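You operate a simulated robot arm through the tools that you are given. There is no shell and no other tool.

You run a simulated robot arm. Do the job below in one go: nothing can be reset, and whatever is moved stays where it is left.

JOB
Drain the tank, then wipe the sand off its floor with the sponge.
Fine: rinse drain valve closed again, sponge back in its place. What is to be rubbed or washed off counts as gone when no trace of it is left.

The check looks at the end state, three seconds after you hand in, the way a careful person would. Anything else that was tipped, shoved, dropped, spilled or broken makes it a failure.

ROBOT AND FRAMES
A 7-joint arm with a two-finger parallel gripper, fixed in place. Base frame: the origin is on the floor under the middle of its stand, x ahead of it, y to its left, z up. Readings come in m, rad, newtons and seconds.
With the tool pointing down near the work surface it reaches from about 0.4 to 0.9 m from the base axis. Its first joint turns from -2.496 to 2.496 rad. Payload 3 kg.
The TCP is the grasp point between the finger pads, 0.03 m short of the fingertips. In the tool frame z runs along the fingers and y along their closing line. Largest opening 0.094 m; finger width 0.028, thickness 0.01; the body of the gripper, 0.05 by 0.096 m, starts 0.055 m behind the TCP.
Orientation is that of the tool frame in the base frame, as a unit quaternion [x, y, z, w]. With the fingers straight down and closing along the base's y, the tool's x points along the base's -x, its y along +y and its z along -z.

CONTROLS
- The arm moves only by the tool servo_tool. Its argument "increments" is a list of rows, each a list of 2 entries, a list of its own where there are three numbers: the shift along the base's x, y, z in units of 250 mm (1.0 is 250 mm), then the turn, a rotation vector about the base's x, y, z in units of 90 degrees (1.0 is 90 degrees). In form: [[[x, y, z], [ax, ay, az]], ...]. A call has 1 to 20 rows; each row is the pose to reach, as a shift and turn from the pose commanded when the call began. "fingers" is the closure, from 0 (fully open) to 1 (shut), set as the call begins (left out, the last holds). A call with a number of a shift or a turn outside -1 to 1 is refused whole. Rows are played at 5 a second. More than 0.05 m and 0.15 rad between two rows, or a gripper value outside its range, and nothing of the call is played. A pose out of reach is approached as far as the arm can. The call stops where the force on the tool passes 90 N (or 10 N more than at its start, if that is more) or the arm is blocked; 0.2 s more then pass. Each finger travels about 0.072 m/s and halts on what it meets, pressing with about 35 N; the grip force reading is that of the motor and also rises with nothing between the fingers. The clock runs only during rows and for 0.2 s after the last one: add rows that repeat a pose to give the fingers time. It gives the time, the measured TCP pose, the force on the tool (base axes), the opening and the grip force at its end, in the units of the frame above (readings bear some noise), with the torque about the TCP (base axes, N m) and any sound that the robot's microphone picked up, and new pictures: "pictures" is both (left out), scene, wrist or none.
- Cameras (640 x 400 px; columns grow to the right, rows downward): "scene" is fixed at [0.0523, 0.5008, 1.4204]; the picture's right is [0.96, 0.27, 0.00], its down [0.26, -0.93, -0.27] and it looks along [-0.07, 0.26, -0.96] (base axes); focal length 214 px, centre (320, 200). "wrist" rides on the gripper at [0.076, 0.014, -0.102] in the tool frame; the picture's right is [-0.18, 0.98, 0.00], its down [-0.75, -0.14, -0.64] and it looks along [-0.63, -0.12, 0.77] (tool axes); focal length 243 px, centre (320, 200). There is no depth. A picture from a camera that has moved, and an enlarged one, comes with that camera's place and axes in the base frame and with its lens. The place of the scene camera against the robot may be out by one fixed shift of up to 0.012 m in any direction.
- enlarge(camera, box): a new picture of the part [left, top, right, bottom] of that camera's present view, enlarged. It takes no simulated time.
- job_done(): hands the job in; it is judged then, once.

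Nothing tells you positions but the pictures and the camera data. Unless the task says otherwise, let go and move clear before handing in.

The tools are called after "Request:" by a JSON object that holds its "name" and its "arguments". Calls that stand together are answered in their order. servo_tool: Moves the arm, as the interface text tells. Its arguments: {"type":"object","properties":{"increments":{"type":"array","items":{"type":"array"}},"fingers":{"type":"number"},"pictures":{"type":"string","enum":["both","scene","wrist","none"]}},"required":["increments"]} The other tools are called the same way: enlarge (camera, box) takes an enlarged picture of a part of a camera's view; job_done () hands the job in.

At the start:

```text
time_s: 0.0
tool_pos: [0.4656, 0.2229, 1.2114]
tcp_rot: [-0.001, 1.0, 0.0, 0.0]
wrist_force: [-0.2, -0.3, 0.2]
torque: [-0.03, -0.01, -0.03]
finger_gap: 0.094
finger_force: 0.1
```

scene: 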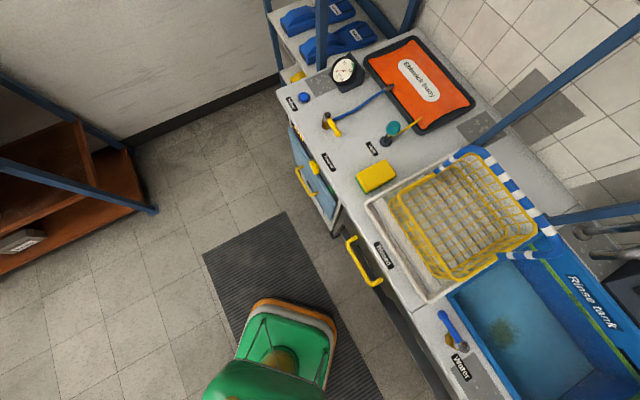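
wrist: 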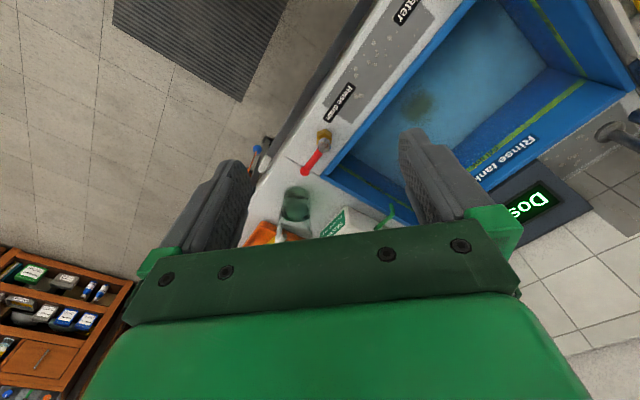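

I see a wash bench with a blue rinse tank (sand patch on its floor), a drying basket, a sponge, several lever valves (yellow, green, blue, and a red one near "Rinse drain" in the wrist view). I will take enlarged views first to read labels and place things.

Request:
{"name": "enlarge", "arguments": {"camera": "scene", "box": [400, 220, 640, 400]}}

Request:
{"name": "enlarge", "arguments": {"camera": "scene", "box": [270, 40, 450, 200]}}

Request:
{"name": "enlarge", "arguments": {"camera": "wrist", "box": [230, 0, 640, 256]}}

Request:
{"name": "enlarge", "arguments": {"camera": "scene", "box": [330, 140, 480, 300]}}

```text
2.22 times, centred on (520, 310) of scene
camera zoom: at [0.0523, 0.5008, 1.4204], right [0.96, 0.27, 0.0], down [0.26, -0.93, -0.27], along [-0.07, 0.26, -0.96], focal length 477 px, centre (-124, -44)
```

zoom: 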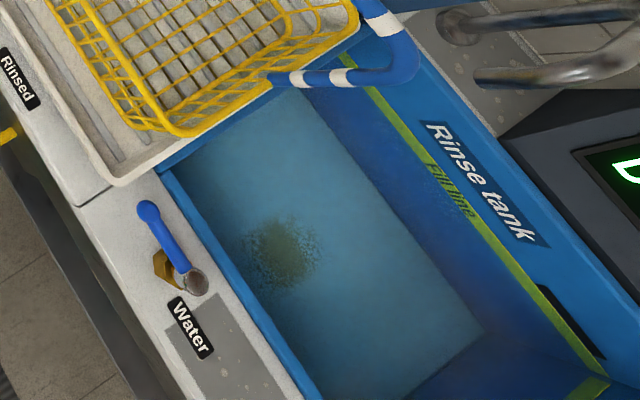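

```text
2.50 times, centred on (360, 120) of scene
camera zoom: at [0.0523, 0.5008, 1.4204], right [0.96, 0.27, 0.0], down [0.26, -0.93, -0.27], along [-0.07, 0.26, -0.96], focal length 536 px, centre (220, 400)
```

zoom: 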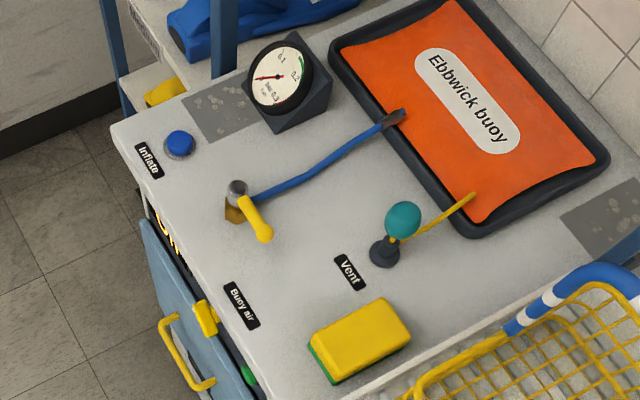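

```text
1.56 times, centred on (435, 128) of wrist
camera zoom: at [0.3888, 0.2364, 1.3139], right [0.18, 0.98, 0.0], down [0.75, -0.14, 0.64], along [0.63, -0.12, -0.77], focal length 379 px, centre (140, 312)
```

zoom: 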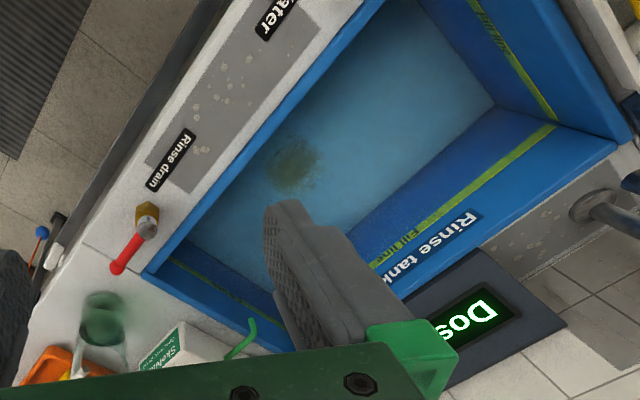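

```text
2.50 times, centred on (405, 220) of scene
camera zoom: at [0.0523, 0.5008, 1.4204], right [0.96, 0.27, 0.0], down [0.26, -0.93, -0.27], along [-0.07, 0.26, -0.96], focal length 536 px, centre (108, 150)
```

zoom: 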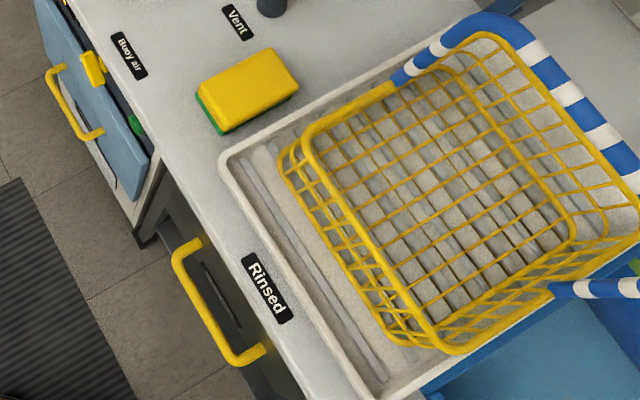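

The drain valve (red lever) seems to be near (0.58, 0.21), the water tap near (0.37, 0.42), the sand near (0.645, 0.44, 0.68) and the sponge near (0.14, 0.74), with the bench running diagonally at about 44°. I turn the gripper square to the bench to get better views first.

Request:
{"name": "servo_tool", "arguments": {"increments": [[[0, -0.03, -0.05], [0, 0, 0.08]], [[0, -0.06, -0.1], [0, 0, 0.16]], [[0, -0.1, -0.15], [0, 0, 0.24]], [[0, -0.14, -0.2], [0, 0, 0.32]], [[0, -0.17, -0.24], [0, 0, 0.4]], [[0, -0.2, -0.28], [0, 0, 0.484]], [[0, -0.2, -0.28], [0, 0, 0.484]]], "fingers": 0}}

```text
time_s: 1.6
tool_pos: [0.4661, 0.1729, 1.1408]
tcp_rot: [-0.371, 0.929, 0.001, 0.001]
wrist_force: [0.4, -0.2, -0.1]
torque: [-0.01, 0.04, -0.02]
finger_gap: 0.0939
finger_force: 0.0
camera wrist: at [0.4008, 0.1296, 1.244], right [-0.54, 0.84, 0.0], down [0.64, 0.42, 0.64], along [0.54, 0.35, -0.77], focal length 243 px, centre (320, 200)
```

scene: 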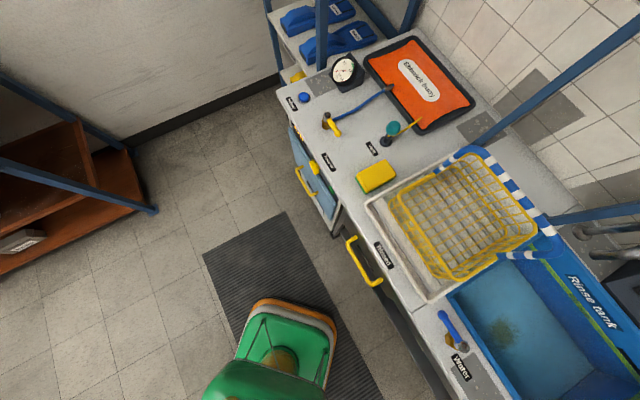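
wrist: 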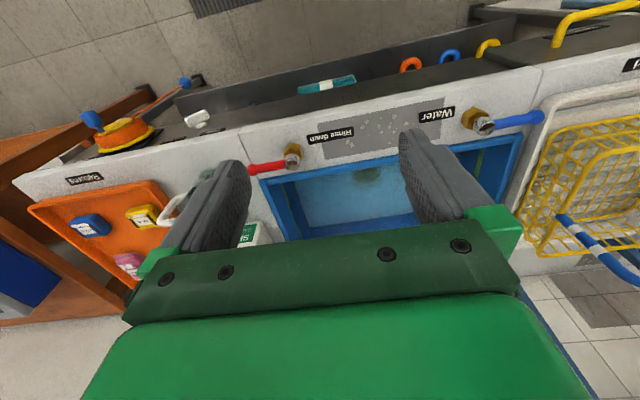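

The view now shows both levers (red "Rinse drain", blue "Water") along the tank's front rim. I enlarge to get precise points.

Request:
{"name": "enlarge", "arguments": {"camera": "wrist", "box": [230, 80, 430, 205]}}

Request:
{"name": "enlarge", "arguments": {"camera": "wrist", "box": [400, 60, 600, 185]}}

Request:
{"name": "enlarge", "arguments": {"camera": "wrist", "box": [20, 60, 250, 300]}}

```text
3.20 times, centred on (330, 142) of wrist
camera zoom: at [0.4008, 0.1296, 1.244], right [-0.54, 0.84, 0.0], down [0.64, 0.42, 0.64], along [0.54, 0.35, -0.77], focal length 776 px, centre (288, 384)
```

zoom: 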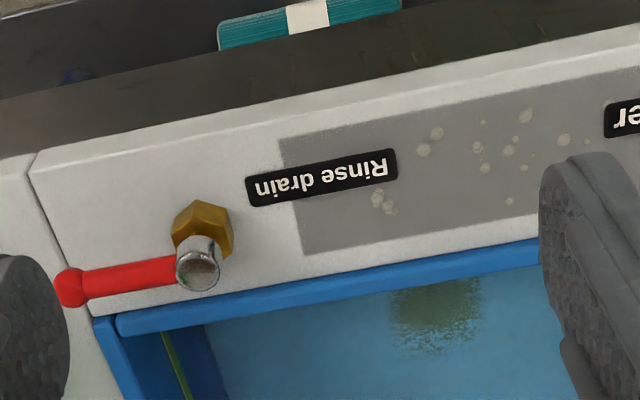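

```text
3.20 times, centred on (500, 122) of wrist
camera zoom: at [0.4008, 0.1296, 1.244], right [-0.54, 0.84, 0.0], down [0.64, 0.42, 0.64], along [0.54, 0.35, -0.77], focal length 776 px, centre (-256, 448)
```

zoom: 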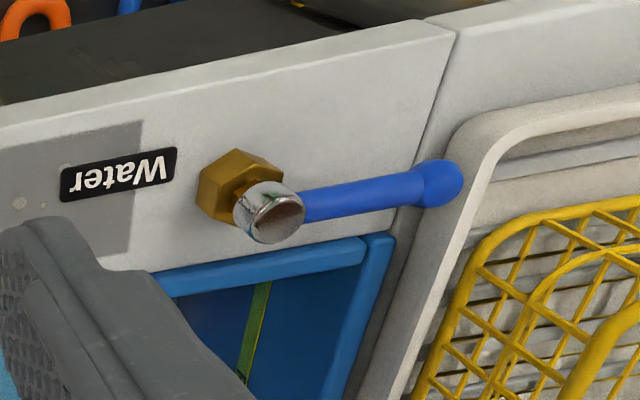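

```text
1.67 times, centred on (135, 180) of wrist
camera zoom: at [0.4008, 0.1296, 1.244], right [-0.54, 0.84, 0.0], down [0.64, 0.42, 0.64], along [0.54, 0.35, -0.77], focal length 404 px, centre (628, 233)
```

zoom: 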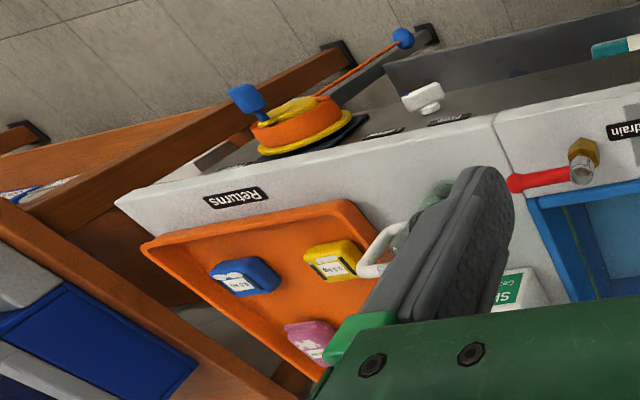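

The drain lever's pivot comes out near (0.597, 0.202), tip near (0.655, 0.155), lever height about 0.895 with bench top about 0.85. I move along the bench to view the lever's surroundings between the fingers.

Request:
{"name": "servo_tool", "arguments": {"increments": [[[0.11, -0.116, 0], [0, 0, 0]], [[0.22, -0.232, 0], [0, 0, 0]], [[0.33, -0.348, 0], [0, 0, 0]], [[0.33, -0.348, 0], [0, 0, 0]]], "pictures": "wrist"}}

```text
time_s: 2.6
tool_pos: [0.5483, 0.0832, 1.1425]
tcp_rot: [-0.371, 0.928, 0.0, 0.0]
wrist_force: [0.1, 0.2, -1.2]
torque: [0.0, 0.04, 0.0]
finger_gap: 0.0941
finger_force: 0.1
camera wrist: at [0.4833, 0.0414, 1.2452], right [-0.54, 0.84, 0.0], down [0.64, 0.42, 0.64], along [0.54, 0.35, -0.77], focal length 243 px, centre (320, 200)
```

wrist: 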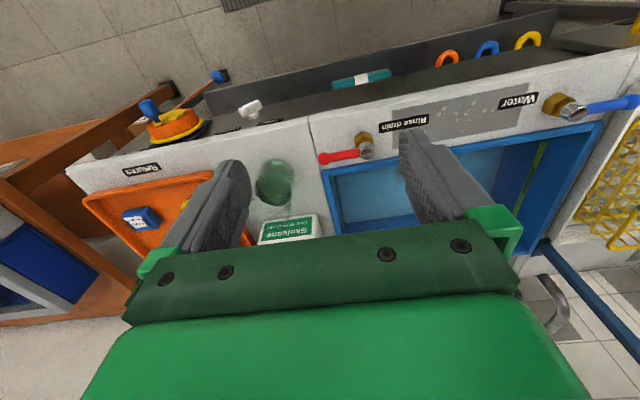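

Request:
{"name": "enlarge", "arguments": {"camera": "wrist", "box": [230, 80, 450, 250]}}

Request:
{"name": "enlarge", "arguments": {"camera": "wrist", "box": [440, 60, 640, 260]}}

```text
2.35 times, centred on (340, 165) of wrist
camera zoom: at [0.4833, 0.0414, 1.2452], right [-0.54, 0.84, 0.0], down [0.64, 0.42, 0.64], along [0.54, 0.35, -0.77], focal length 571 px, centre (273, 282)
```

zoom: 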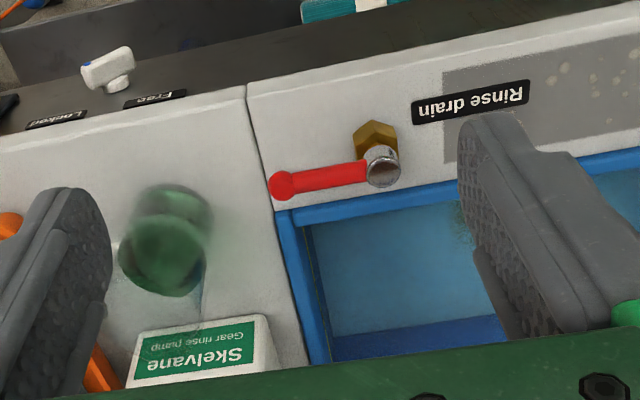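

```text
2.00 times, centred on (540, 160) of wrist
camera zoom: at [0.4833, 0.0414, 1.2452], right [-0.54, 0.84, 0.0], down [0.64, 0.42, 0.64], along [0.54, 0.35, -0.77], focal length 485 px, centre (-120, 280)
```

zoom: 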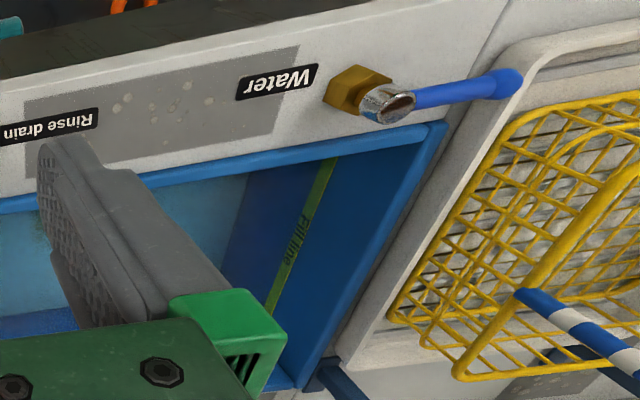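

The lever pivot is at about (0.599, 0.203), tip (0.649, 0.154), z≈0.90; a green jar and a "Skelvane" box stand further right and must be avoided. I close the fingers and move to a hover on the robot side of the lever.

Request:
{"name": "servo_tool", "arguments": {"increments": [[[0.057, 0.057, -0.14], [0, 0, 0]], [[0.113, 0.114, -0.28], [0, 0, 0]], [[0.17, 0.171, -0.42], [0, 0, 0]], [[0.226, 0.228, -0.57], [0, 0, 0]], [[0.226, 0.228, -0.57], [0, 0, 0]], [[0.226, 0.228, -0.57], [0, 0, 0]], [[0.226, 0.228, -0.57], [0, 0, 0]]], "fingers": 1}}

```text
time_s: 4.2
tool_pos: [0.6048, 0.1406, 0.9989]
tcp_rot: [-0.371, 0.928, 0.0, 0.0]
wrist_force: [0.0, -0.1, 0.7]
torque: [-0.01, 0.0, 0.04]
finger_gap: 0.0
finger_force: 32.4
camera wrist: at [0.5387, 0.0991, 1.1017], right [-0.54, 0.84, 0.0], down [0.64, 0.42, 0.64], along [0.54, 0.35, -0.77], focal length 243 px, centre (320, 200)
```

scene: 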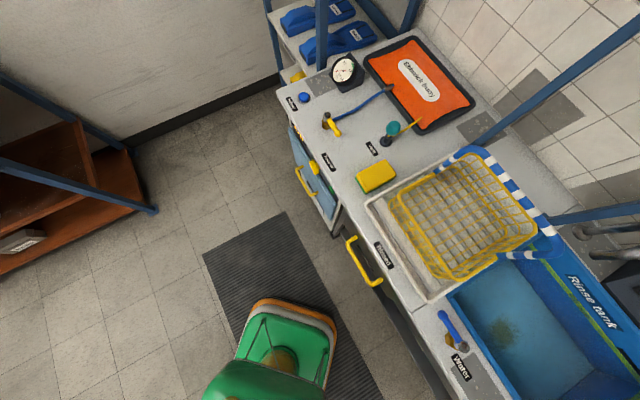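
wrist: 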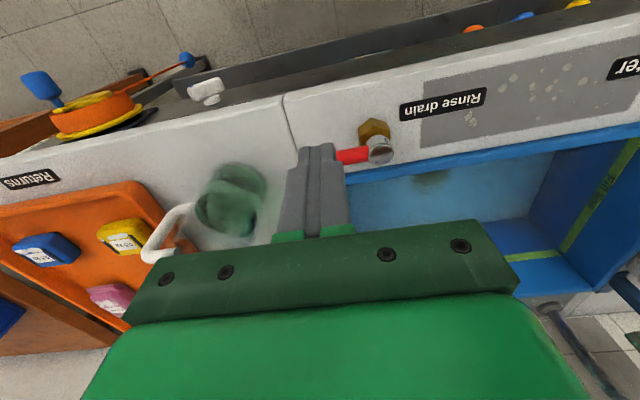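

The estimate of the pivot (0.598, 0.201) holds. I lower the closed fingertips beside the lever on the robot side.

Request:
{"name": "servo_tool", "arguments": {"increments": [[[0, 0, -0.12], [0, 0, 0]], [[0, 0, -0.24], [0, 0, 0]], [[0, 0, -0.356], [0, 0, 0]], [[0, 0, -0.356], [0, 0, 0]]], "pictures": "wrist"}}

```text
time_s: 5.2
tool_pos: [0.6053, 0.145, 0.9102]
tcp_rot: [-0.371, 0.929, 0.0, 0.0]
wrist_force: [-0.2, -0.1, 0.2]
torque: [0.0, 0.0, 0.0]
finger_gap: 0.0
finger_force: 32.5
camera wrist: at [0.539, 0.1017, 1.0135], right [-0.54, 0.84, 0.0], down [0.64, 0.42, 0.64], along [0.54, 0.35, -0.77], focal length 243 px, centre (320, 200)
```

wrist: 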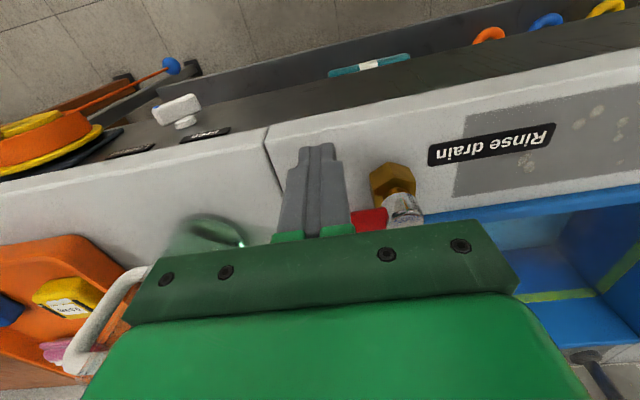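

Fingertips are beside the lever, clear of it. I push gently toward the tank in small steps and watch the force.

Request:
{"name": "servo_tool", "arguments": {"increments": [[[0.029, 0.0276, 0], [0, 0, 0]], [[0.058, 0.055, 0], [0, 0, 0]], [[0.07, 0.066, 0], [0, 0, 0]], [[0.07, 0.066, 0], [0, 0, 0]]], "pictures": "wrist"}}

```text
time_s: 6.2
tool_pos: [0.6192, 0.1572, 0.909]
tcp_rot: [-0.372, 0.928, 0.0, -0.003]
wrist_force: [-44.4, -43.7, 13.9]
torque: [0.01, 0.53, 0.1]
finger_gap: 0.0
finger_force: 33.2
camera wrist: at [0.5545, 0.1151, 1.0126], right [-0.54, 0.84, 0.0], down [0.65, 0.42, 0.64], along [0.53, 0.35, -0.77], focal length 243 px, centre (320, 200)
```

wrist: 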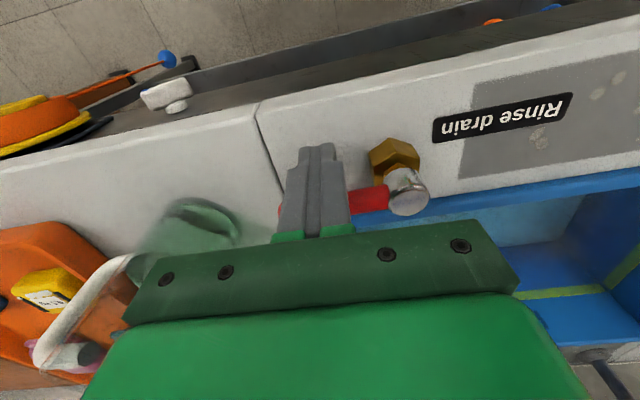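

The lever is blocked that way (about 62 N with no motion), so it must swing toward the robot. I back off, rise over the lever and come to its tank side.

Request:
{"name": "servo_tool", "arguments": {"increments": [[[-0.055, -0.0525, 0], [0, 0, 0]], [[-0.055, -0.0525, 0.2], [0, 0, 0]], [[-0.055, -0.0525, 0.4], [0, 0, 0]], [[0.05, 0.05, 0.4], [0, 0, 0]], [[0.154, 0.163, 0.4], [0, 0, 0]], [[0.154, 0.163, 0.4], [0, 0, 0]]], "pictures": "wrist"}}

```text
time_s: 7.6
tool_pos: [0.6592, 0.1989, 1.0097]
tcp_rot: [-0.371, 0.929, 0.0, -0.001]
wrist_force: [0.4, -0.7, 0.5]
torque: [-0.02, -0.03, 0.03]
finger_gap: 0.0
finger_force: 32.7
camera wrist: at [0.5938, 0.1563, 1.1131], right [-0.54, 0.84, 0.0], down [0.64, 0.42, 0.64], along [0.54, 0.35, -0.77], focal length 243 px, centre (320, 200)
```

wrist: 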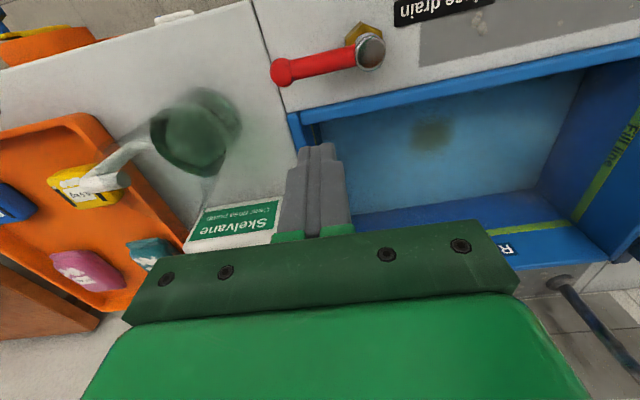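

The lever is unmoved and I am on its tank side with clear space below. I lower the fingertips next to the lever.

Request:
{"name": "servo_tool", "arguments": {"increments": [[[0, 0, -0.13], [0, 0, 0]], [[0, 0, -0.26], [0, 0, 0]], [[0, 0, -0.34], [0, 0, 0]], [[0, 0, -0.39], [0, 0, 0]], [[0, 0, -0.39], [0, 0, 0]]], "pictures": "wrist"}}

```text
time_s: 8.8
tool_pos: [0.6597, 0.2003, 0.9116]
tcp_rot: [-0.371, 0.929, 0.0, 0.0]
wrist_force: [0.1, -0.7, 0.0]
torque: [0.04, 0.0, -0.03]
finger_gap: 0.0
finger_force: 33.1
camera wrist: at [0.5948, 0.1576, 1.0148], right [-0.54, 0.84, 0.0], down [0.64, 0.42, 0.64], along [0.54, 0.35, -0.77], focal length 243 px, centre (320, 200)
```

wrist: 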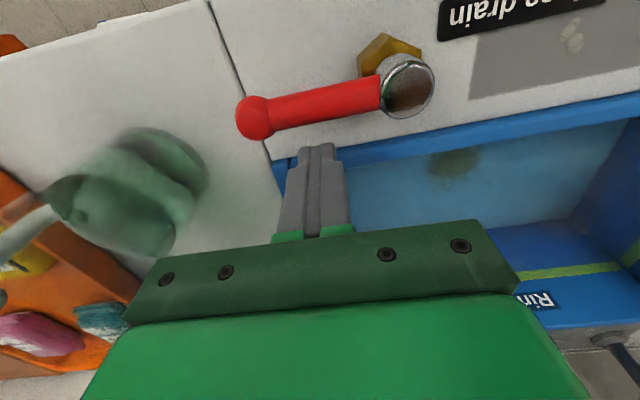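

No contact yet, lever clearly on the robot side of the fingers. I push toward the robot by small steps.

Request:
{"name": "servo_tool", "arguments": {"increments": [[[-0.035, -0.033, 0], [0, 0, 0]], [[-0.058, -0.055, 0], [0, 0, 0]], [[-0.075, -0.071, 0], [0, 0, 0]], [[-0.075, -0.071, 0], [0, 0, 0]]], "pictures": "wrist"}}

```text
time_s: 9.8
tool_pos: [0.6426, 0.1817, 0.911]
tcp_rot: [-0.372, 0.928, 0.0, 0.0]
wrist_force: [-0.2, 0.1, 0.0]
torque: [0.03, 0.01, 0.02]
finger_gap: 0.0
finger_force: 33.0
camera wrist: at [0.5762, 0.1393, 1.0144], right [-0.54, 0.84, 0.0], down [0.64, 0.42, 0.64], along [0.54, 0.35, -0.77], focal length 243 px, centre (320, 200)
```

wrist: 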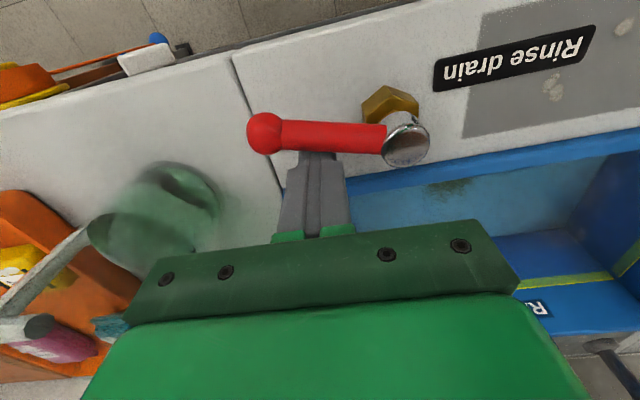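

The lever follows freely this way. I continue along its arc to about 85 degrees.

Request:
{"name": "servo_tool", "arguments": {"increments": [[[-0.03, -0.035, 0], [0, 0, 0]], [[-0.052, -0.07, 0], [0, 0, 0]], [[-0.085, -0.086, 0], [0, 0, 0]], [[-0.116, -0.1, 0], [0, 0, 0]], [[-0.155, -0.102, 0], [0, 0, 0]], [[-0.1934, -0.1038, 0], [0, 0, 0]], [[-0.22, -0.096, 0], [0, 0, 0]], [[-0.2468, -0.0883, 0], [0, 0, 0]], [[-0.2468, -0.0883, 0], [0, 0, 0]]]}}

```text
time_s: 11.6
tool_pos: [0.5894, 0.1558, 0.9132]
tcp_rot: [-0.371, 0.928, -0.003, 0.009]
wrist_force: [42.1, -18.5, -25.8]
torque: [-0.23, -0.94, 0.41]
finger_gap: 0.0
finger_force: 32.9
stopped in row 9: the force on the tool passed its limit at 98 N (the readings are from after the stop); the commanded pose is now the measured one
camera wrist: at [0.5215, 0.114, 1.0149], right [-0.54, 0.84, -0.01], down [0.63, 0.42, 0.65], along [0.55, 0.35, -0.76], focal length 243 px, centre (320, 200)
```

scene: 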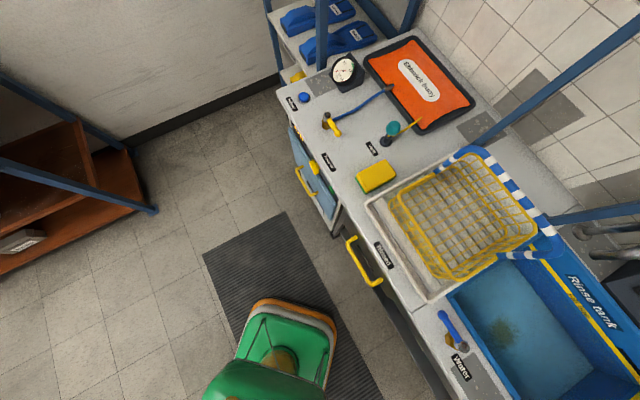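
wrist: 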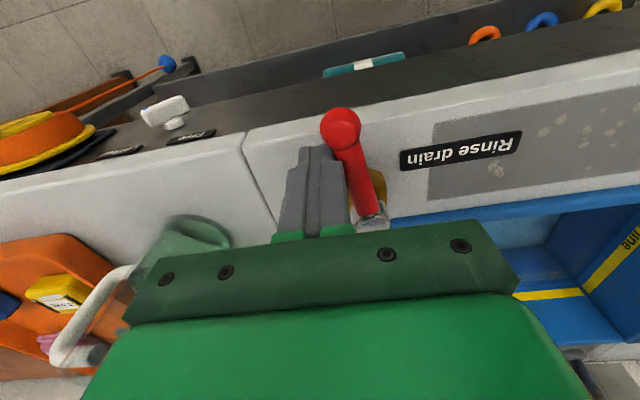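

The lever has swung about 80° to its stop and the fill line band has changed hue, so water seems to be going down. I back off from the lever, rise and wait.

Request:
{"name": "servo_tool", "arguments": {"increments": [[[0.055, -0.058, 0], [0, 0, 0]], [[0.055, -0.058, 0.2], [0, 0, 0]], [[0.055, -0.058, 0.4], [0, 0, 0]], [[0.055, -0.058, 0.6], [0, 0, 0]], [[0.055, -0.058, 0.6], [0, 0, 0]], [[0.055, -0.058, 0.6], [0, 0, 0]], [[0.055, -0.058, 0.6], [0, 0, 0]], [[0.055, -0.058, 0.6], [0, 0, 0]], [[0.055, -0.058, 0.6], [0, 0, 0]], [[0.055, -0.058, 0.6], [0, 0, 0]]], "fingers": 0}}

```text
time_s: 13.8
tool_pos: [0.5995, 0.1448, 1.0646]
tcp_rot: [-0.372, 0.928, -0.002, 0.006]
wrist_force: [-1.0, -0.2, 0.7]
torque: [0.04, -0.01, 0.03]
finger_gap: 0.0939
finger_force: 0.0
camera wrist: at [0.5332, 0.1024, 1.1666], right [-0.54, 0.84, -0.01], down [0.63, 0.42, 0.65], along [0.55, 0.35, -0.76], focal length 243 px, centre (320, 200)
```

scene: 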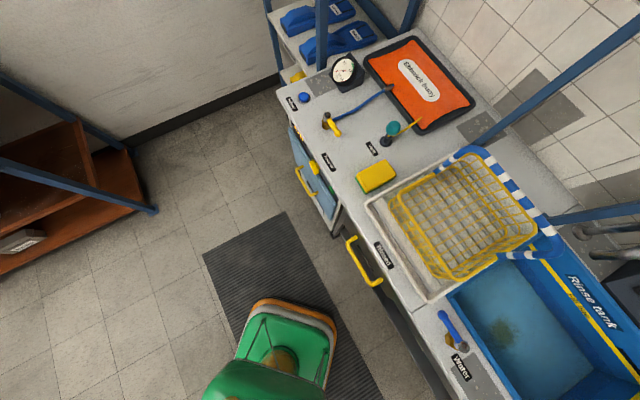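
wrist: 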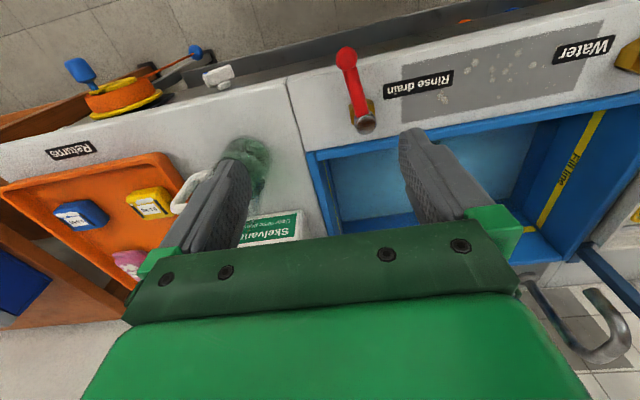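

The drain lever points to the robot and the tank is draining. I move to a spot where the wrist camera sees into the tank and wait.

Request:
{"name": "servo_tool", "arguments": {"increments": [[[-0.12, 0.053, 0.093], [0, 0.008, 0]], [[-0.24, 0.107, 0.187], [0, 0.008, 0]], [[-0.36, 0.16, 0.28], [0, 0.008, 0]], [[-0.48, 0.213, 0.373], [0, 0.008, 0]], [[-0.6, 0.267, 0.467], [0, 0.008, 0]], [[-0.72, 0.32, 0.56], [0, 0.008, 0]], [[-0.72, 0.32, 0.56], [0, 0.008, 0]], [[-0.72, 0.32, 0.56], [0, 0.008, 0]], [[-0.72, 0.32, 0.56], [0, 0.008, 0]], [[-0.72, 0.32, 0.56], [0, 0.008, 0]], [[-0.72, 0.32, 0.56], [0, 0.008, 0]], [[-0.72, 0.32, 0.56], [0, 0.008, 0]], [[-0.72, 0.32, 0.56], [0, 0.008, 0]]]}}

```text
time_s: 16.6
tool_pos: [0.4194, 0.2239, 1.2026]
tcp_rot: [-0.372, 0.928, 0.0, 0.0]
wrist_force: [0.3, 0.3, -0.1]
torque: [0.01, 0.0, 0.03]
finger_gap: 0.094
finger_force: 0.0
camera wrist: at [0.3538, 0.1812, 1.3047], right [-0.54, 0.84, 0.0], down [0.64, 0.42, 0.64], along [0.54, 0.35, -0.77], focal length 243 px, centre (320, 200)
```

scene: 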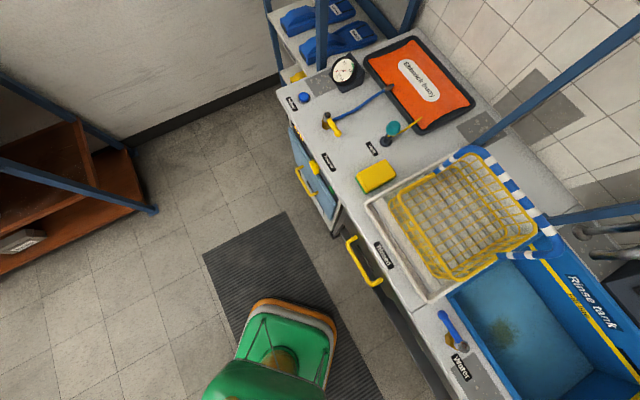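
wrist: 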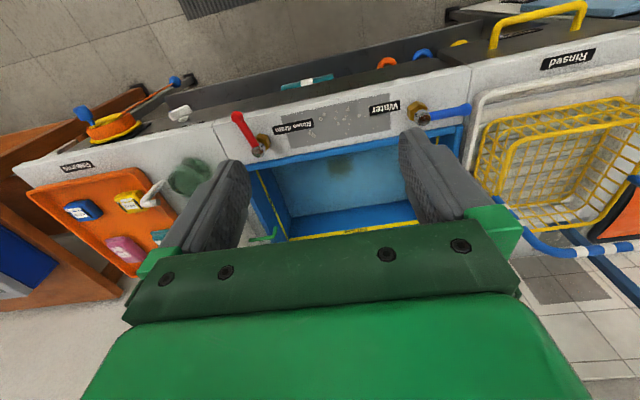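

Request:
{"name": "servo_tool", "arguments": {"increments": [[[0, 0, 0], [0, 0, 0]], [[0, 0, 0], [0, 0, 0]], [[0, 0, 0], [0, 0, 0]], [[0, 0, 0], [0, 0, 0]], [[0, 0, 0], [0, 0, 0]], [[0, 0, 0], [0, 0, 0]], [[0, 0, 0], [0, 0, 0]], [[0, 0, 0], [0, 0, 0]], [[0, 0, 0], [0, 0, 0]], [[0, 0, 0], [0, 0, 0]], [[0, 0, 0], [0, 0, 0]], [[0, 0, 0], [0, 0, 0]], [[0, 0, 0], [0, 0, 0]], [[0, 0, 0], [0, 0, 0]], [[0, 0, 0], [0, 0, 0]], [[0, 0, 0], [0, 0, 0]], [[0, 0, 0], [0, 0, 0]], [[0, 0, 0], [0, 0, 0]], [[0, 0, 0], [0, 0, 0]], [[0, 0, 0], [0, 0, 0]]]}}

Request:
{"name": "enlarge", "arguments": {"camera": "wrist", "box": [230, 110, 430, 250]}}

Request:
{"name": "enlarge", "arguments": {"camera": "scene", "box": [400, 220, 640, 400]}}

```text
time_s: 20.8
tool_pos: [0.4196, 0.2244, 1.2027]
tcp_rot: [-0.372, 0.928, -0.001, 0.001]
wrist_force: [-0.2, 0.1, -0.2]
torque: [-0.01, -0.01, 0.01]
finger_gap: 0.0939
finger_force: 0.0
camera wrist: at [0.3537, 0.1812, 1.3047], right [-0.54, 0.84, 0.0], down [0.64, 0.42, 0.64], along [0.54, 0.35, -0.77], focal length 243 px, centre (320, 200)
```

scene: 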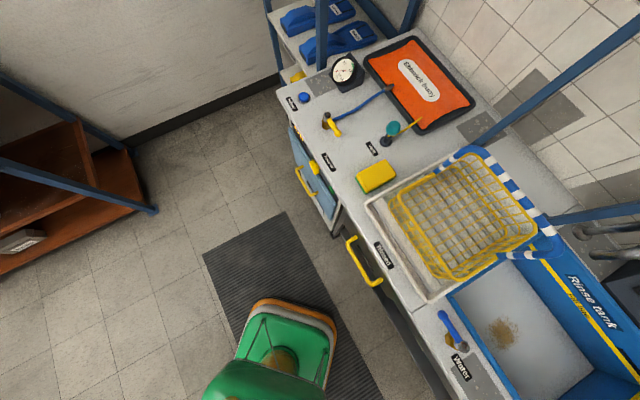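
wrist: 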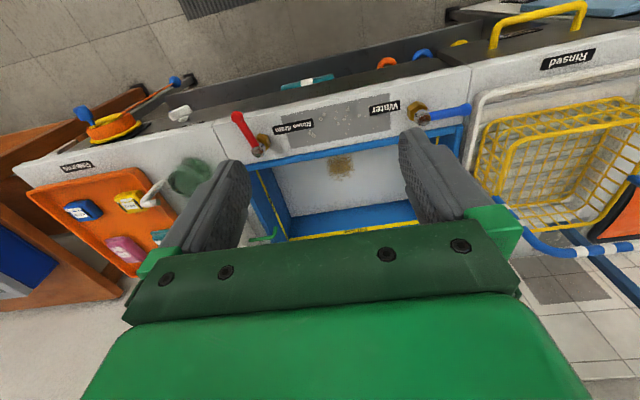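

```text
2.86 times, centred on (330, 180) of wrist
camera zoom: at [0.3537, 0.1812, 1.3047], right [-0.54, 0.84, 0.0], down [0.64, 0.42, 0.64], along [0.54, 0.35, -0.77], focal length 693 px, centre (291, 257)
```

zoom: 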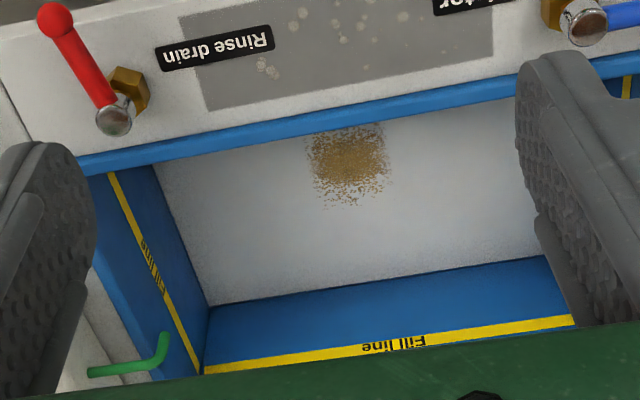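

```text
2.22 times, centred on (520, 310) of scene
camera zoom: at [0.0523, 0.5008, 1.4204], right [0.96, 0.27, 0.0], down [0.26, -0.93, -0.27], along [-0.07, 0.26, -0.96], focal length 477 px, centre (-124, -44)
```

zoom: 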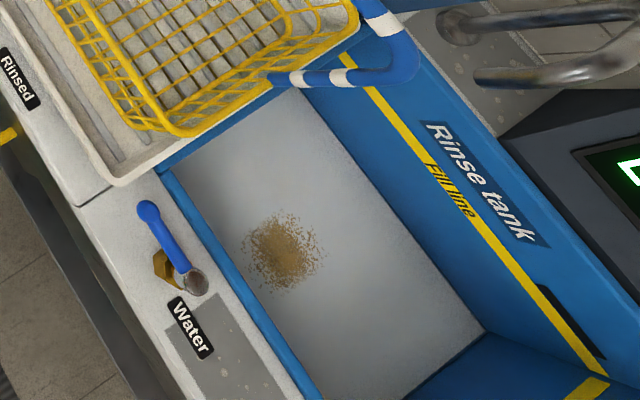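

The tank looks drained: the floor is bare grey with only a tan sand patch near (0.652, 0.444). Next I close the fingers and hover beside the drain lever on its left side to push it shut.

Request:
{"name": "servo_tool", "arguments": {"increments": [[[0.08, -0.025, -0.135], [0, 0, 0]], [[0.16, -0.05, -0.27], [0, 0, 0]], [[0.24, -0.076, -0.405], [0, 0, 0]], [[0.317, -0.101, -0.54], [0, 0, 0]], [[0.397, -0.127, -0.676], [0, 0, 0]], [[0.476, -0.152, -0.811], [0, 0, 0]], [[0.476, -0.152, -0.811], [0, 0, 0]], [[0.476, -0.152, -0.811], [0, 0, 0]]], "fingers": 1}}

Request:
{"name": "enlarge", "arguments": {"camera": "scene", "box": [400, 220, 640, 400]}}

```text
time_s: 22.6
tool_pos: [0.5405, 0.1846, 0.9995]
tcp_rot: [-0.371, 0.928, 0.0, 0.001]
wrist_force: [0.8, -0.2, -0.1]
torque: [0.01, -0.02, 0.01]
finger_gap: 0.0
finger_force: 32.4
camera wrist: at [0.4737, 0.142, 1.1023], right [-0.54, 0.84, 0.0], down [0.64, 0.42, 0.64], along [0.54, 0.35, -0.77], focal length 243 px, centre (320, 200)
```

scene: 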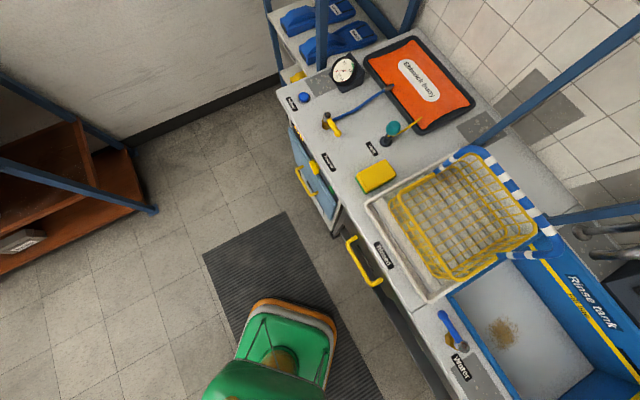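
wrist: 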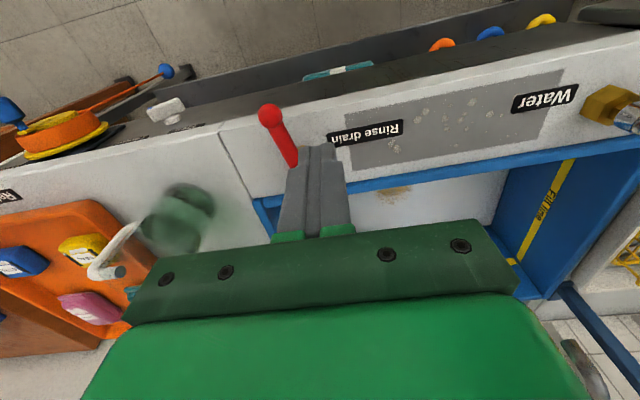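

```text
2.22 times, centred on (520, 310) of scene
camera zoom: at [0.0523, 0.5008, 1.4204], right [0.96, 0.27, 0.0], down [0.26, -0.93, -0.27], along [-0.07, 0.26, -0.96], focal length 477 px, centre (-124, -44)
```

zoom: 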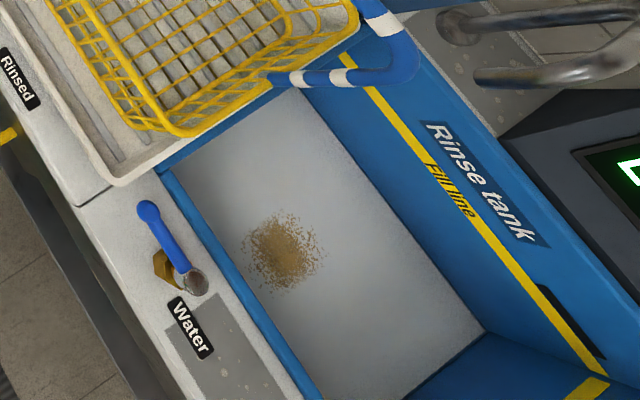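

The tank is empty of water and the fingers hover just left of the red lever. I lower and then sweep the lever back along its arc to the closed stop.

Request:
{"name": "servo_tool", "arguments": {"increments": [[[0, 0, -0.12], [0, 0, 0]], [[0, 0, -0.24], [0, 0, 0]], [[0, 0, -0.355], [0, 0, 0]], [[0, 0, -0.355], [0, 0, 0]]], "pictures": "wrist"}}

```text
time_s: 23.6
tool_pos: [0.5395, 0.1861, 0.9108]
tcp_rot: [-0.371, 0.929, 0.0, 0.001]
wrist_force: [0.2, 0.8, 0.3]
torque: [0.0, 0.01, 0.01]
finger_gap: 0.0002
finger_force: 32.9
camera wrist: at [0.4723, 0.1431, 1.0141], right [-0.54, 0.84, 0.0], down [0.64, 0.42, 0.64], along [0.54, 0.35, -0.77], focal length 243 px, centre (320, 200)
```

wrist: 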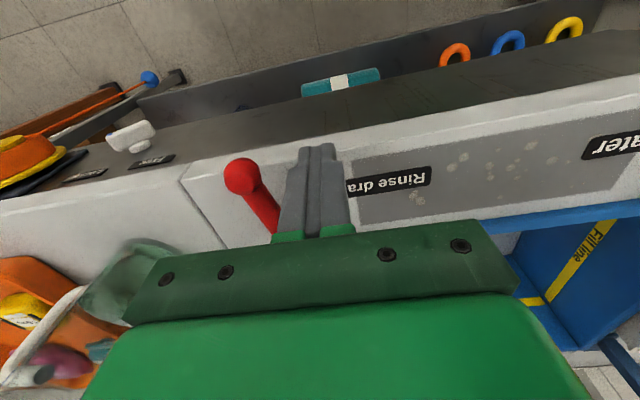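

Request:
{"name": "servo_tool", "arguments": {"increments": [[[0.05, -0.04, 0], [0, 0, 0]], [[0.095, -0.0754, 0], [0, 0, 0]], [[0.123, -0.0996, 0], [0, 0, 0]], [[0.154, -0.117, 0], [0, 0, 0]], [[0.185, -0.1326, 0], [0, 0, 0]], [[0.22, -0.139, 0], [0, 0, 0]], [[0.255, -0.1438, 0], [0, 0, 0]], [[0.293, -0.136, 0], [0, 0, 0]], [[0.325, -0.129, 0], [0, 0, 0]], [[0.33, -0.127, 0], [0, 0, 0]]], "pictures": "wrist"}}

```text
time_s: 25.8
tool_pos: [0.6211, 0.1542, 0.9123]
tcp_rot: [-0.371, 0.929, 0.0, -0.001]
wrist_force: [-6.7, -4.8, 1.8]
torque: [-0.03, 0.08, 0.04]
finger_gap: 0.0
finger_force: 33.1
camera wrist: at [0.5558, 0.111, 1.0148], right [-0.54, 0.84, 0.0], down [0.64, 0.42, 0.64], along [0.54, 0.35, -0.77], focal length 243 px, centre (320, 200)
```

wrist: 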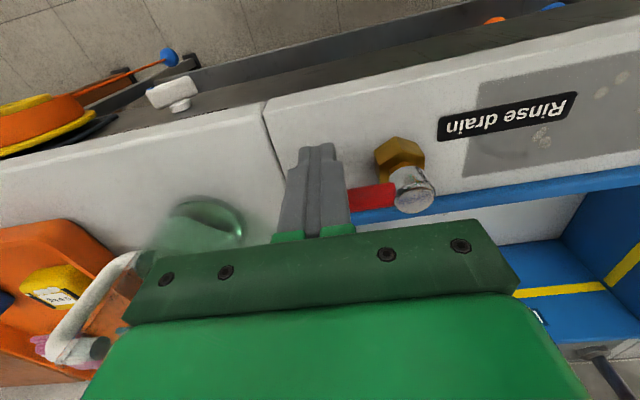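

The lever is back at roughly its closed stop with light contact force. I press a few millimetres more to make sure it is fully shut, then back away.

Request:
{"name": "servo_tool", "arguments": {"increments": [[[0.006, 0.0055, 0], [0, 0, 0]], [[0.009, 0.0083, 0], [0, 0, 0]], [[0.009, 0.0083, 0], [0, 0, 0]]], "pictures": "none"}}

```text
time_s: 26.6
tool_pos: [0.623, 0.1544, 0.9108]
tcp_rot: [-0.371, 0.929, 0.0, -0.001]
wrist_force: [-45.5, -44.1, 21.4]
torque: [-0.12, 0.58, 0.03]
finger_gap: 0.0
finger_force: 33.3
```

It is hard against the closed stop. I back off toward the robot and rise to look.

Request:
{"name": "servo_tool", "arguments": {"increments": [[[-0.045, -0.042, 0], [0, 0, 0]], [[-0.087, -0.083, 0], [0, 0, 0]], [[-0.1, -0.09, 0.19], [0, 0, 0]], [[-0.15, -0.1, 0.38], [0, 0, 0]], [[-0.2, -0.1, 0.56], [0, 0, 0]], [[-0.25, -0.1, 0.74], [0, 0, 0]], [[-0.3, -0.1, 0.9], [0, 0, 0]], [[-0.3, -0.1, 0.9], [0, 0, 0]]]}}

Request:
{"name": "enlarge", "arguments": {"camera": "wrist", "box": [180, 60, 480, 230]}}

```text
time_s: 28.4
tool_pos: [0.5469, 0.1311, 1.1372]
tcp_rot: [-0.371, 0.928, 0.0, 0.0]
wrist_force: [0.2, -0.1, -0.2]
torque: [0.01, 0.0, 0.01]
finger_gap: 0.0001
finger_force: 32.6
camera wrist: at [0.481, 0.0885, 1.2391], right [-0.54, 0.84, 0.0], down [0.64, 0.42, 0.64], along [0.54, 0.35, -0.77], focal length 243 px, centre (320, 200)
```

scene: 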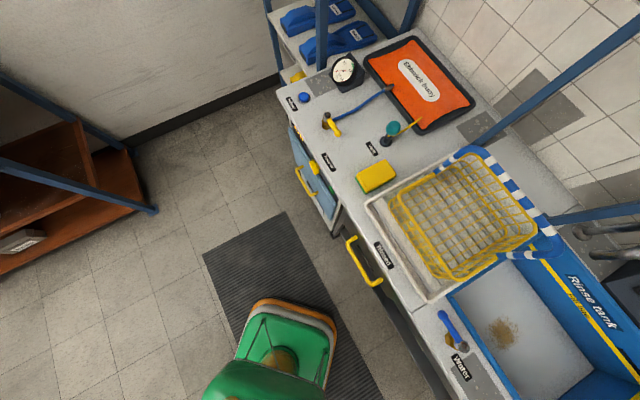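
wrist: 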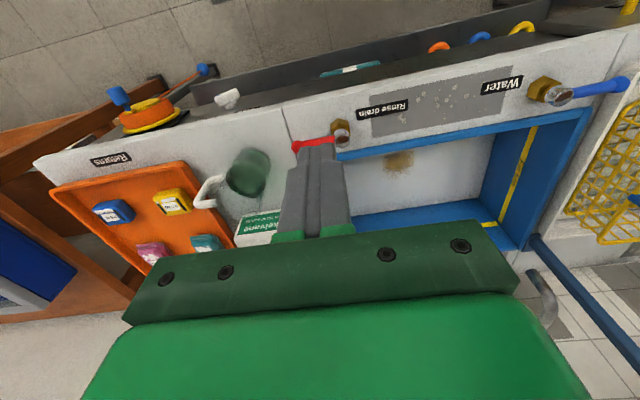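

```text
2.13 times, centred on (330, 145) of wrist
camera zoom: at [0.481, 0.0885, 1.2391], right [-0.54, 0.84, 0.0], down [0.64, 0.42, 0.64], along [0.54, 0.35, -0.77], focal length 518 px, centre (299, 317)
```

zoom: 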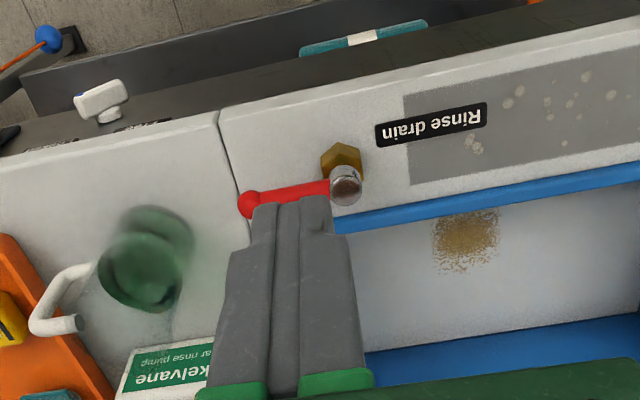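

The drain lever is back in its closed position. Now I open the fingers and travel along the bench at height toward the sponge (near (0.138, 0.746)).

Request:
{"name": "servo_tool", "arguments": {"increments": [[[-0.11, 0.117, 0.02], [0, 0, 0]], [[-0.22, 0.234, 0.04], [0, 0, 0]], [[-0.334, 0.351, 0.06], [0, 0, 0]], [[-0.445, 0.468, 0.08], [0, 0, 0]], [[-0.557, 0.586, 0.08], [0, 0, 0]], [[-0.668, 0.703, 0.08], [0, 0, 0]]], "fingers": 0, "pictures": "wrist"}}

Request:
{"name": "servo_tool", "arguments": {"increments": [[[-0.11, 0.117, 0], [0, 0, 0]], [[-0.22, 0.234, 0], [0, 0, 0]], [[-0.334, 0.351, 0], [0, 0, 0]], [[-0.445, 0.468, 0], [0, 0, 0]], [[-0.557, 0.586, 0], [0, 0, 0]], [[-0.668, 0.703, 0], [0, 0, 0]]], "pictures": "wrist"}}

```text
time_s: 29.8
tool_pos: [0.3788, 0.3069, 1.1568]
tcp_rot: [-0.371, 0.929, 0.0, 0.001]
wrist_force: [0.6, -0.1, 0.9]
torque: [0.0, -0.01, -0.02]
finger_gap: 0.0937
finger_force: 0.0
camera wrist: at [0.314, 0.2648, 1.26], right [-0.54, 0.84, 0.0], down [0.64, 0.42, 0.64], along [0.54, 0.35, -0.77], focal length 243 px, centre (320, 200)
```

wrist: 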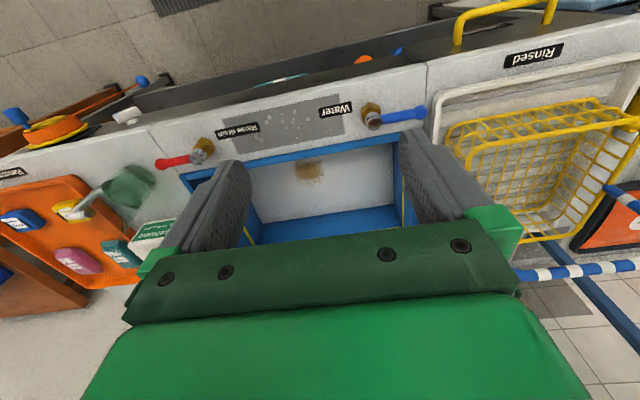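

```text
time_s: 31.2
tool_pos: [0.2317, 0.487, 1.1714]
tcp_rot: [-0.339, 0.933, 0.091, -0.077]
wrist_force: [-1.1, -0.1, 0.2]
torque: [-0.01, 0.02, 0.0]
finger_gap: 0.094
finger_force: 0.1
camera wrist: at [0.1858, 0.4363, 1.2808], right [-0.47, 0.86, 0.2], down [0.79, 0.31, 0.53], along [0.39, 0.41, -0.82], focal length 243 px, centre (320, 200)
```

wrist: 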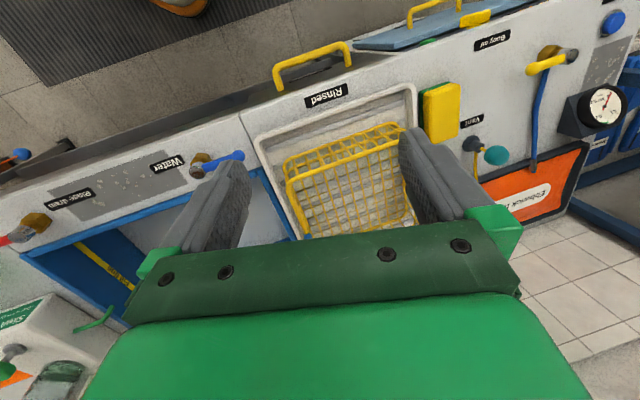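

The tool tilted in the last stretch, probably some joint nearing a limit. I hold the pose for a moment to see whether it settles.

Request:
{"name": "servo_tool", "arguments": {"increments": [[[0, 0, 0], [0, 0, 0]], [[0, 0, 0], [0, 0, 0]], [[0, 0, 0], [0, 0, 0]], [[0, 0, 0], [0, 0, 0]]], "pictures": "both"}}

```text
time_s: 32.2
tool_pos: [0.2314, 0.4871, 1.1721]
tcp_rot: [-0.34, 0.933, 0.091, -0.077]
wrist_force: [-0.2, -0.4, -0.1]
torque: [-0.01, 0.02, -0.02]
finger_gap: 0.094
finger_force: 0.1
camera wrist: at [0.1857, 0.436, 1.2809], right [-0.47, 0.86, 0.2], down [0.79, 0.31, 0.53], along [0.39, 0.41, -0.82], focal length 243 px, centre (320, 200)
```

scene: 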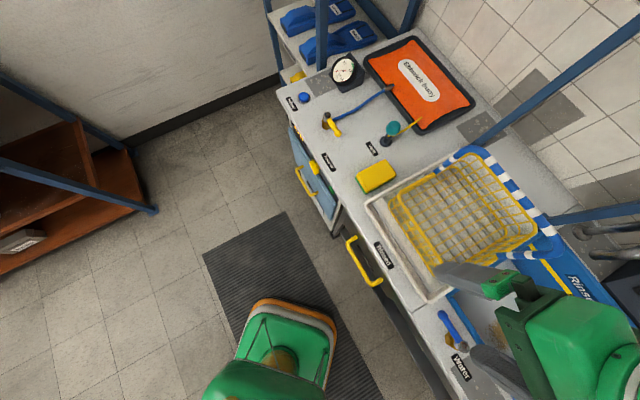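
wrist: 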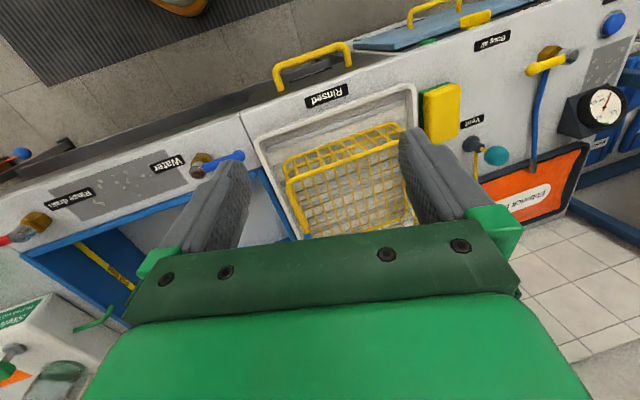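

The tilt stays, so a joint limit is in play at this tool yaw. I test whether a different yaw at this place relieves it.

Request:
{"name": "servo_tool", "arguments": {"increments": [[[0, 0, 0], [0, 0, 0.08]], [[0, 0, 0], [0, 0, 0.16]], [[0, 0, 0], [0, 0, 0.24]], [[0, 0, 0], [0, 0, 0.24]]], "pictures": "none"}}

```text
time_s: 33.2
tool_pos: [0.2305, 0.4852, 1.1582]
tcp_rot: [-0.515, 0.853, 0.069, -0.051]
wrist_force: [0.0, -0.1, -0.8]
torque: [-0.03, -0.01, -0.02]
finger_gap: 0.0939
finger_force: 0.0
```

Request:
{"name": "servo_tool", "arguments": {"increments": [[[0.11, -0.117, 0], [0, 0, 0]], [[0.22, -0.234, 0], [0, 0, 0]], [[0.334, -0.351, 0], [0, 0, 0]], [[0.334, -0.351, 0], [0, 0, 0]]], "pictures": "none"}}

```text
time_s: 34.2
tool_pos: [0.3084, 0.3931, 1.1359]
tcp_rot: [-0.53, 0.848, 0.003, -0.025]
wrist_force: [-0.5, -0.9, -0.5]
torque: [-0.03, 0.0, 0.0]
finger_gap: 0.0943
finger_force: 0.1
```

Request:
{"name": "servo_tool", "arguments": {"increments": [[[0.1, 0.13, 0], [0, 0, 0]], [[0.2, 0.26, 0], [0, 0, 0]], [[0.25, 0.32, 0], [0, 0, 0]], [[0.25, 0.32, 0], [0, 0, 0]]], "pictures": "none"}}

```text
time_s: 35.2
tool_pos: [0.3603, 0.4754, 1.1598]
tcp_rot: [-0.539, 0.842, -0.001, 0.003]
wrist_force: [-0.4, -0.8, 0.4]
torque: [0.0, -0.02, 0.01]
finger_gap: 0.0942
finger_force: 0.0
```

At a larger radius (about 0.6 m) the tool stands straight again, so the limit is an inner-reach one; I will keep farther out. Basket handle seems upright (top near z≈1.08 at (0.34, 0.69)), so I pass on its robot side at height and go on to the sponge.

Request:
{"name": "servo_tool", "arguments": {"increments": [[[-0.144, 0.1035, 0], [0, 0, -0.06]], [[-0.288, 0.207, 0], [0, 0, -0.12]], [[-0.432, 0.31, 0], [0, 0, -0.18]], [[-0.576, 0.414, 0], [0, 0, -0.24]], [[-0.576, 0.414, 0], [0, 0, -0.24]]], "pictures": "none"}}

Request:
{"name": "servo_tool", "arguments": {"increments": [[[-0.144, 0.1035, 0], [0, 0, 0]], [[-0.288, 0.207, 0], [0, 0, 0]], [[-0.432, 0.31, 0], [0, 0, 0]], [[-0.576, 0.414, 0], [0, 0, 0]], [[-0.576, 0.414, 0], [0, 0, 0]]], "pictures": "both"}}

```text
time_s: 36.4
tool_pos: [0.2181, 0.5778, 1.1558]
tcp_rot: [-0.371, 0.929, -0.001, 0.0]
wrist_force: [-0.6, -0.3, 0.2]
torque: [-0.03, -0.02, -0.01]
finger_gap: 0.0942
finger_force: 0.0
```

```text
time_s: 37.6
tool_pos: [0.0722, 0.6825, 1.1564]
tcp_rot: [-0.372, 0.928, -0.001, 0.001]
wrist_force: [0.0, -1.1, -0.1]
torque: [-0.02, 0.01, 0.0]
finger_gap: 0.094
finger_force: 0.0
camera wrist: at [0.0071, 0.6395, 1.2584], right [-0.54, 0.84, 0.0], down [0.64, 0.42, 0.64], along [0.54, 0.35, -0.77], focal length 243 px, centre (320, 200)
```

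scene: 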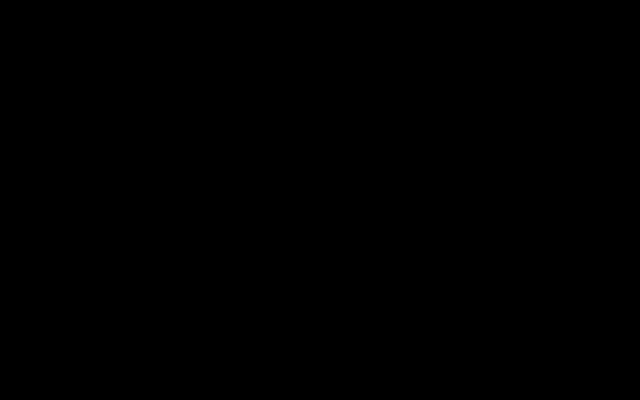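
wrist: 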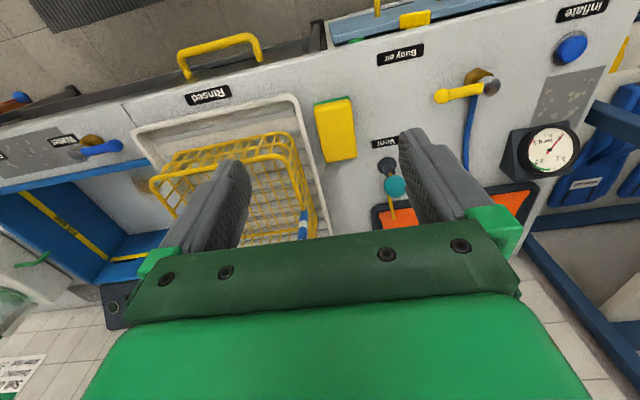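

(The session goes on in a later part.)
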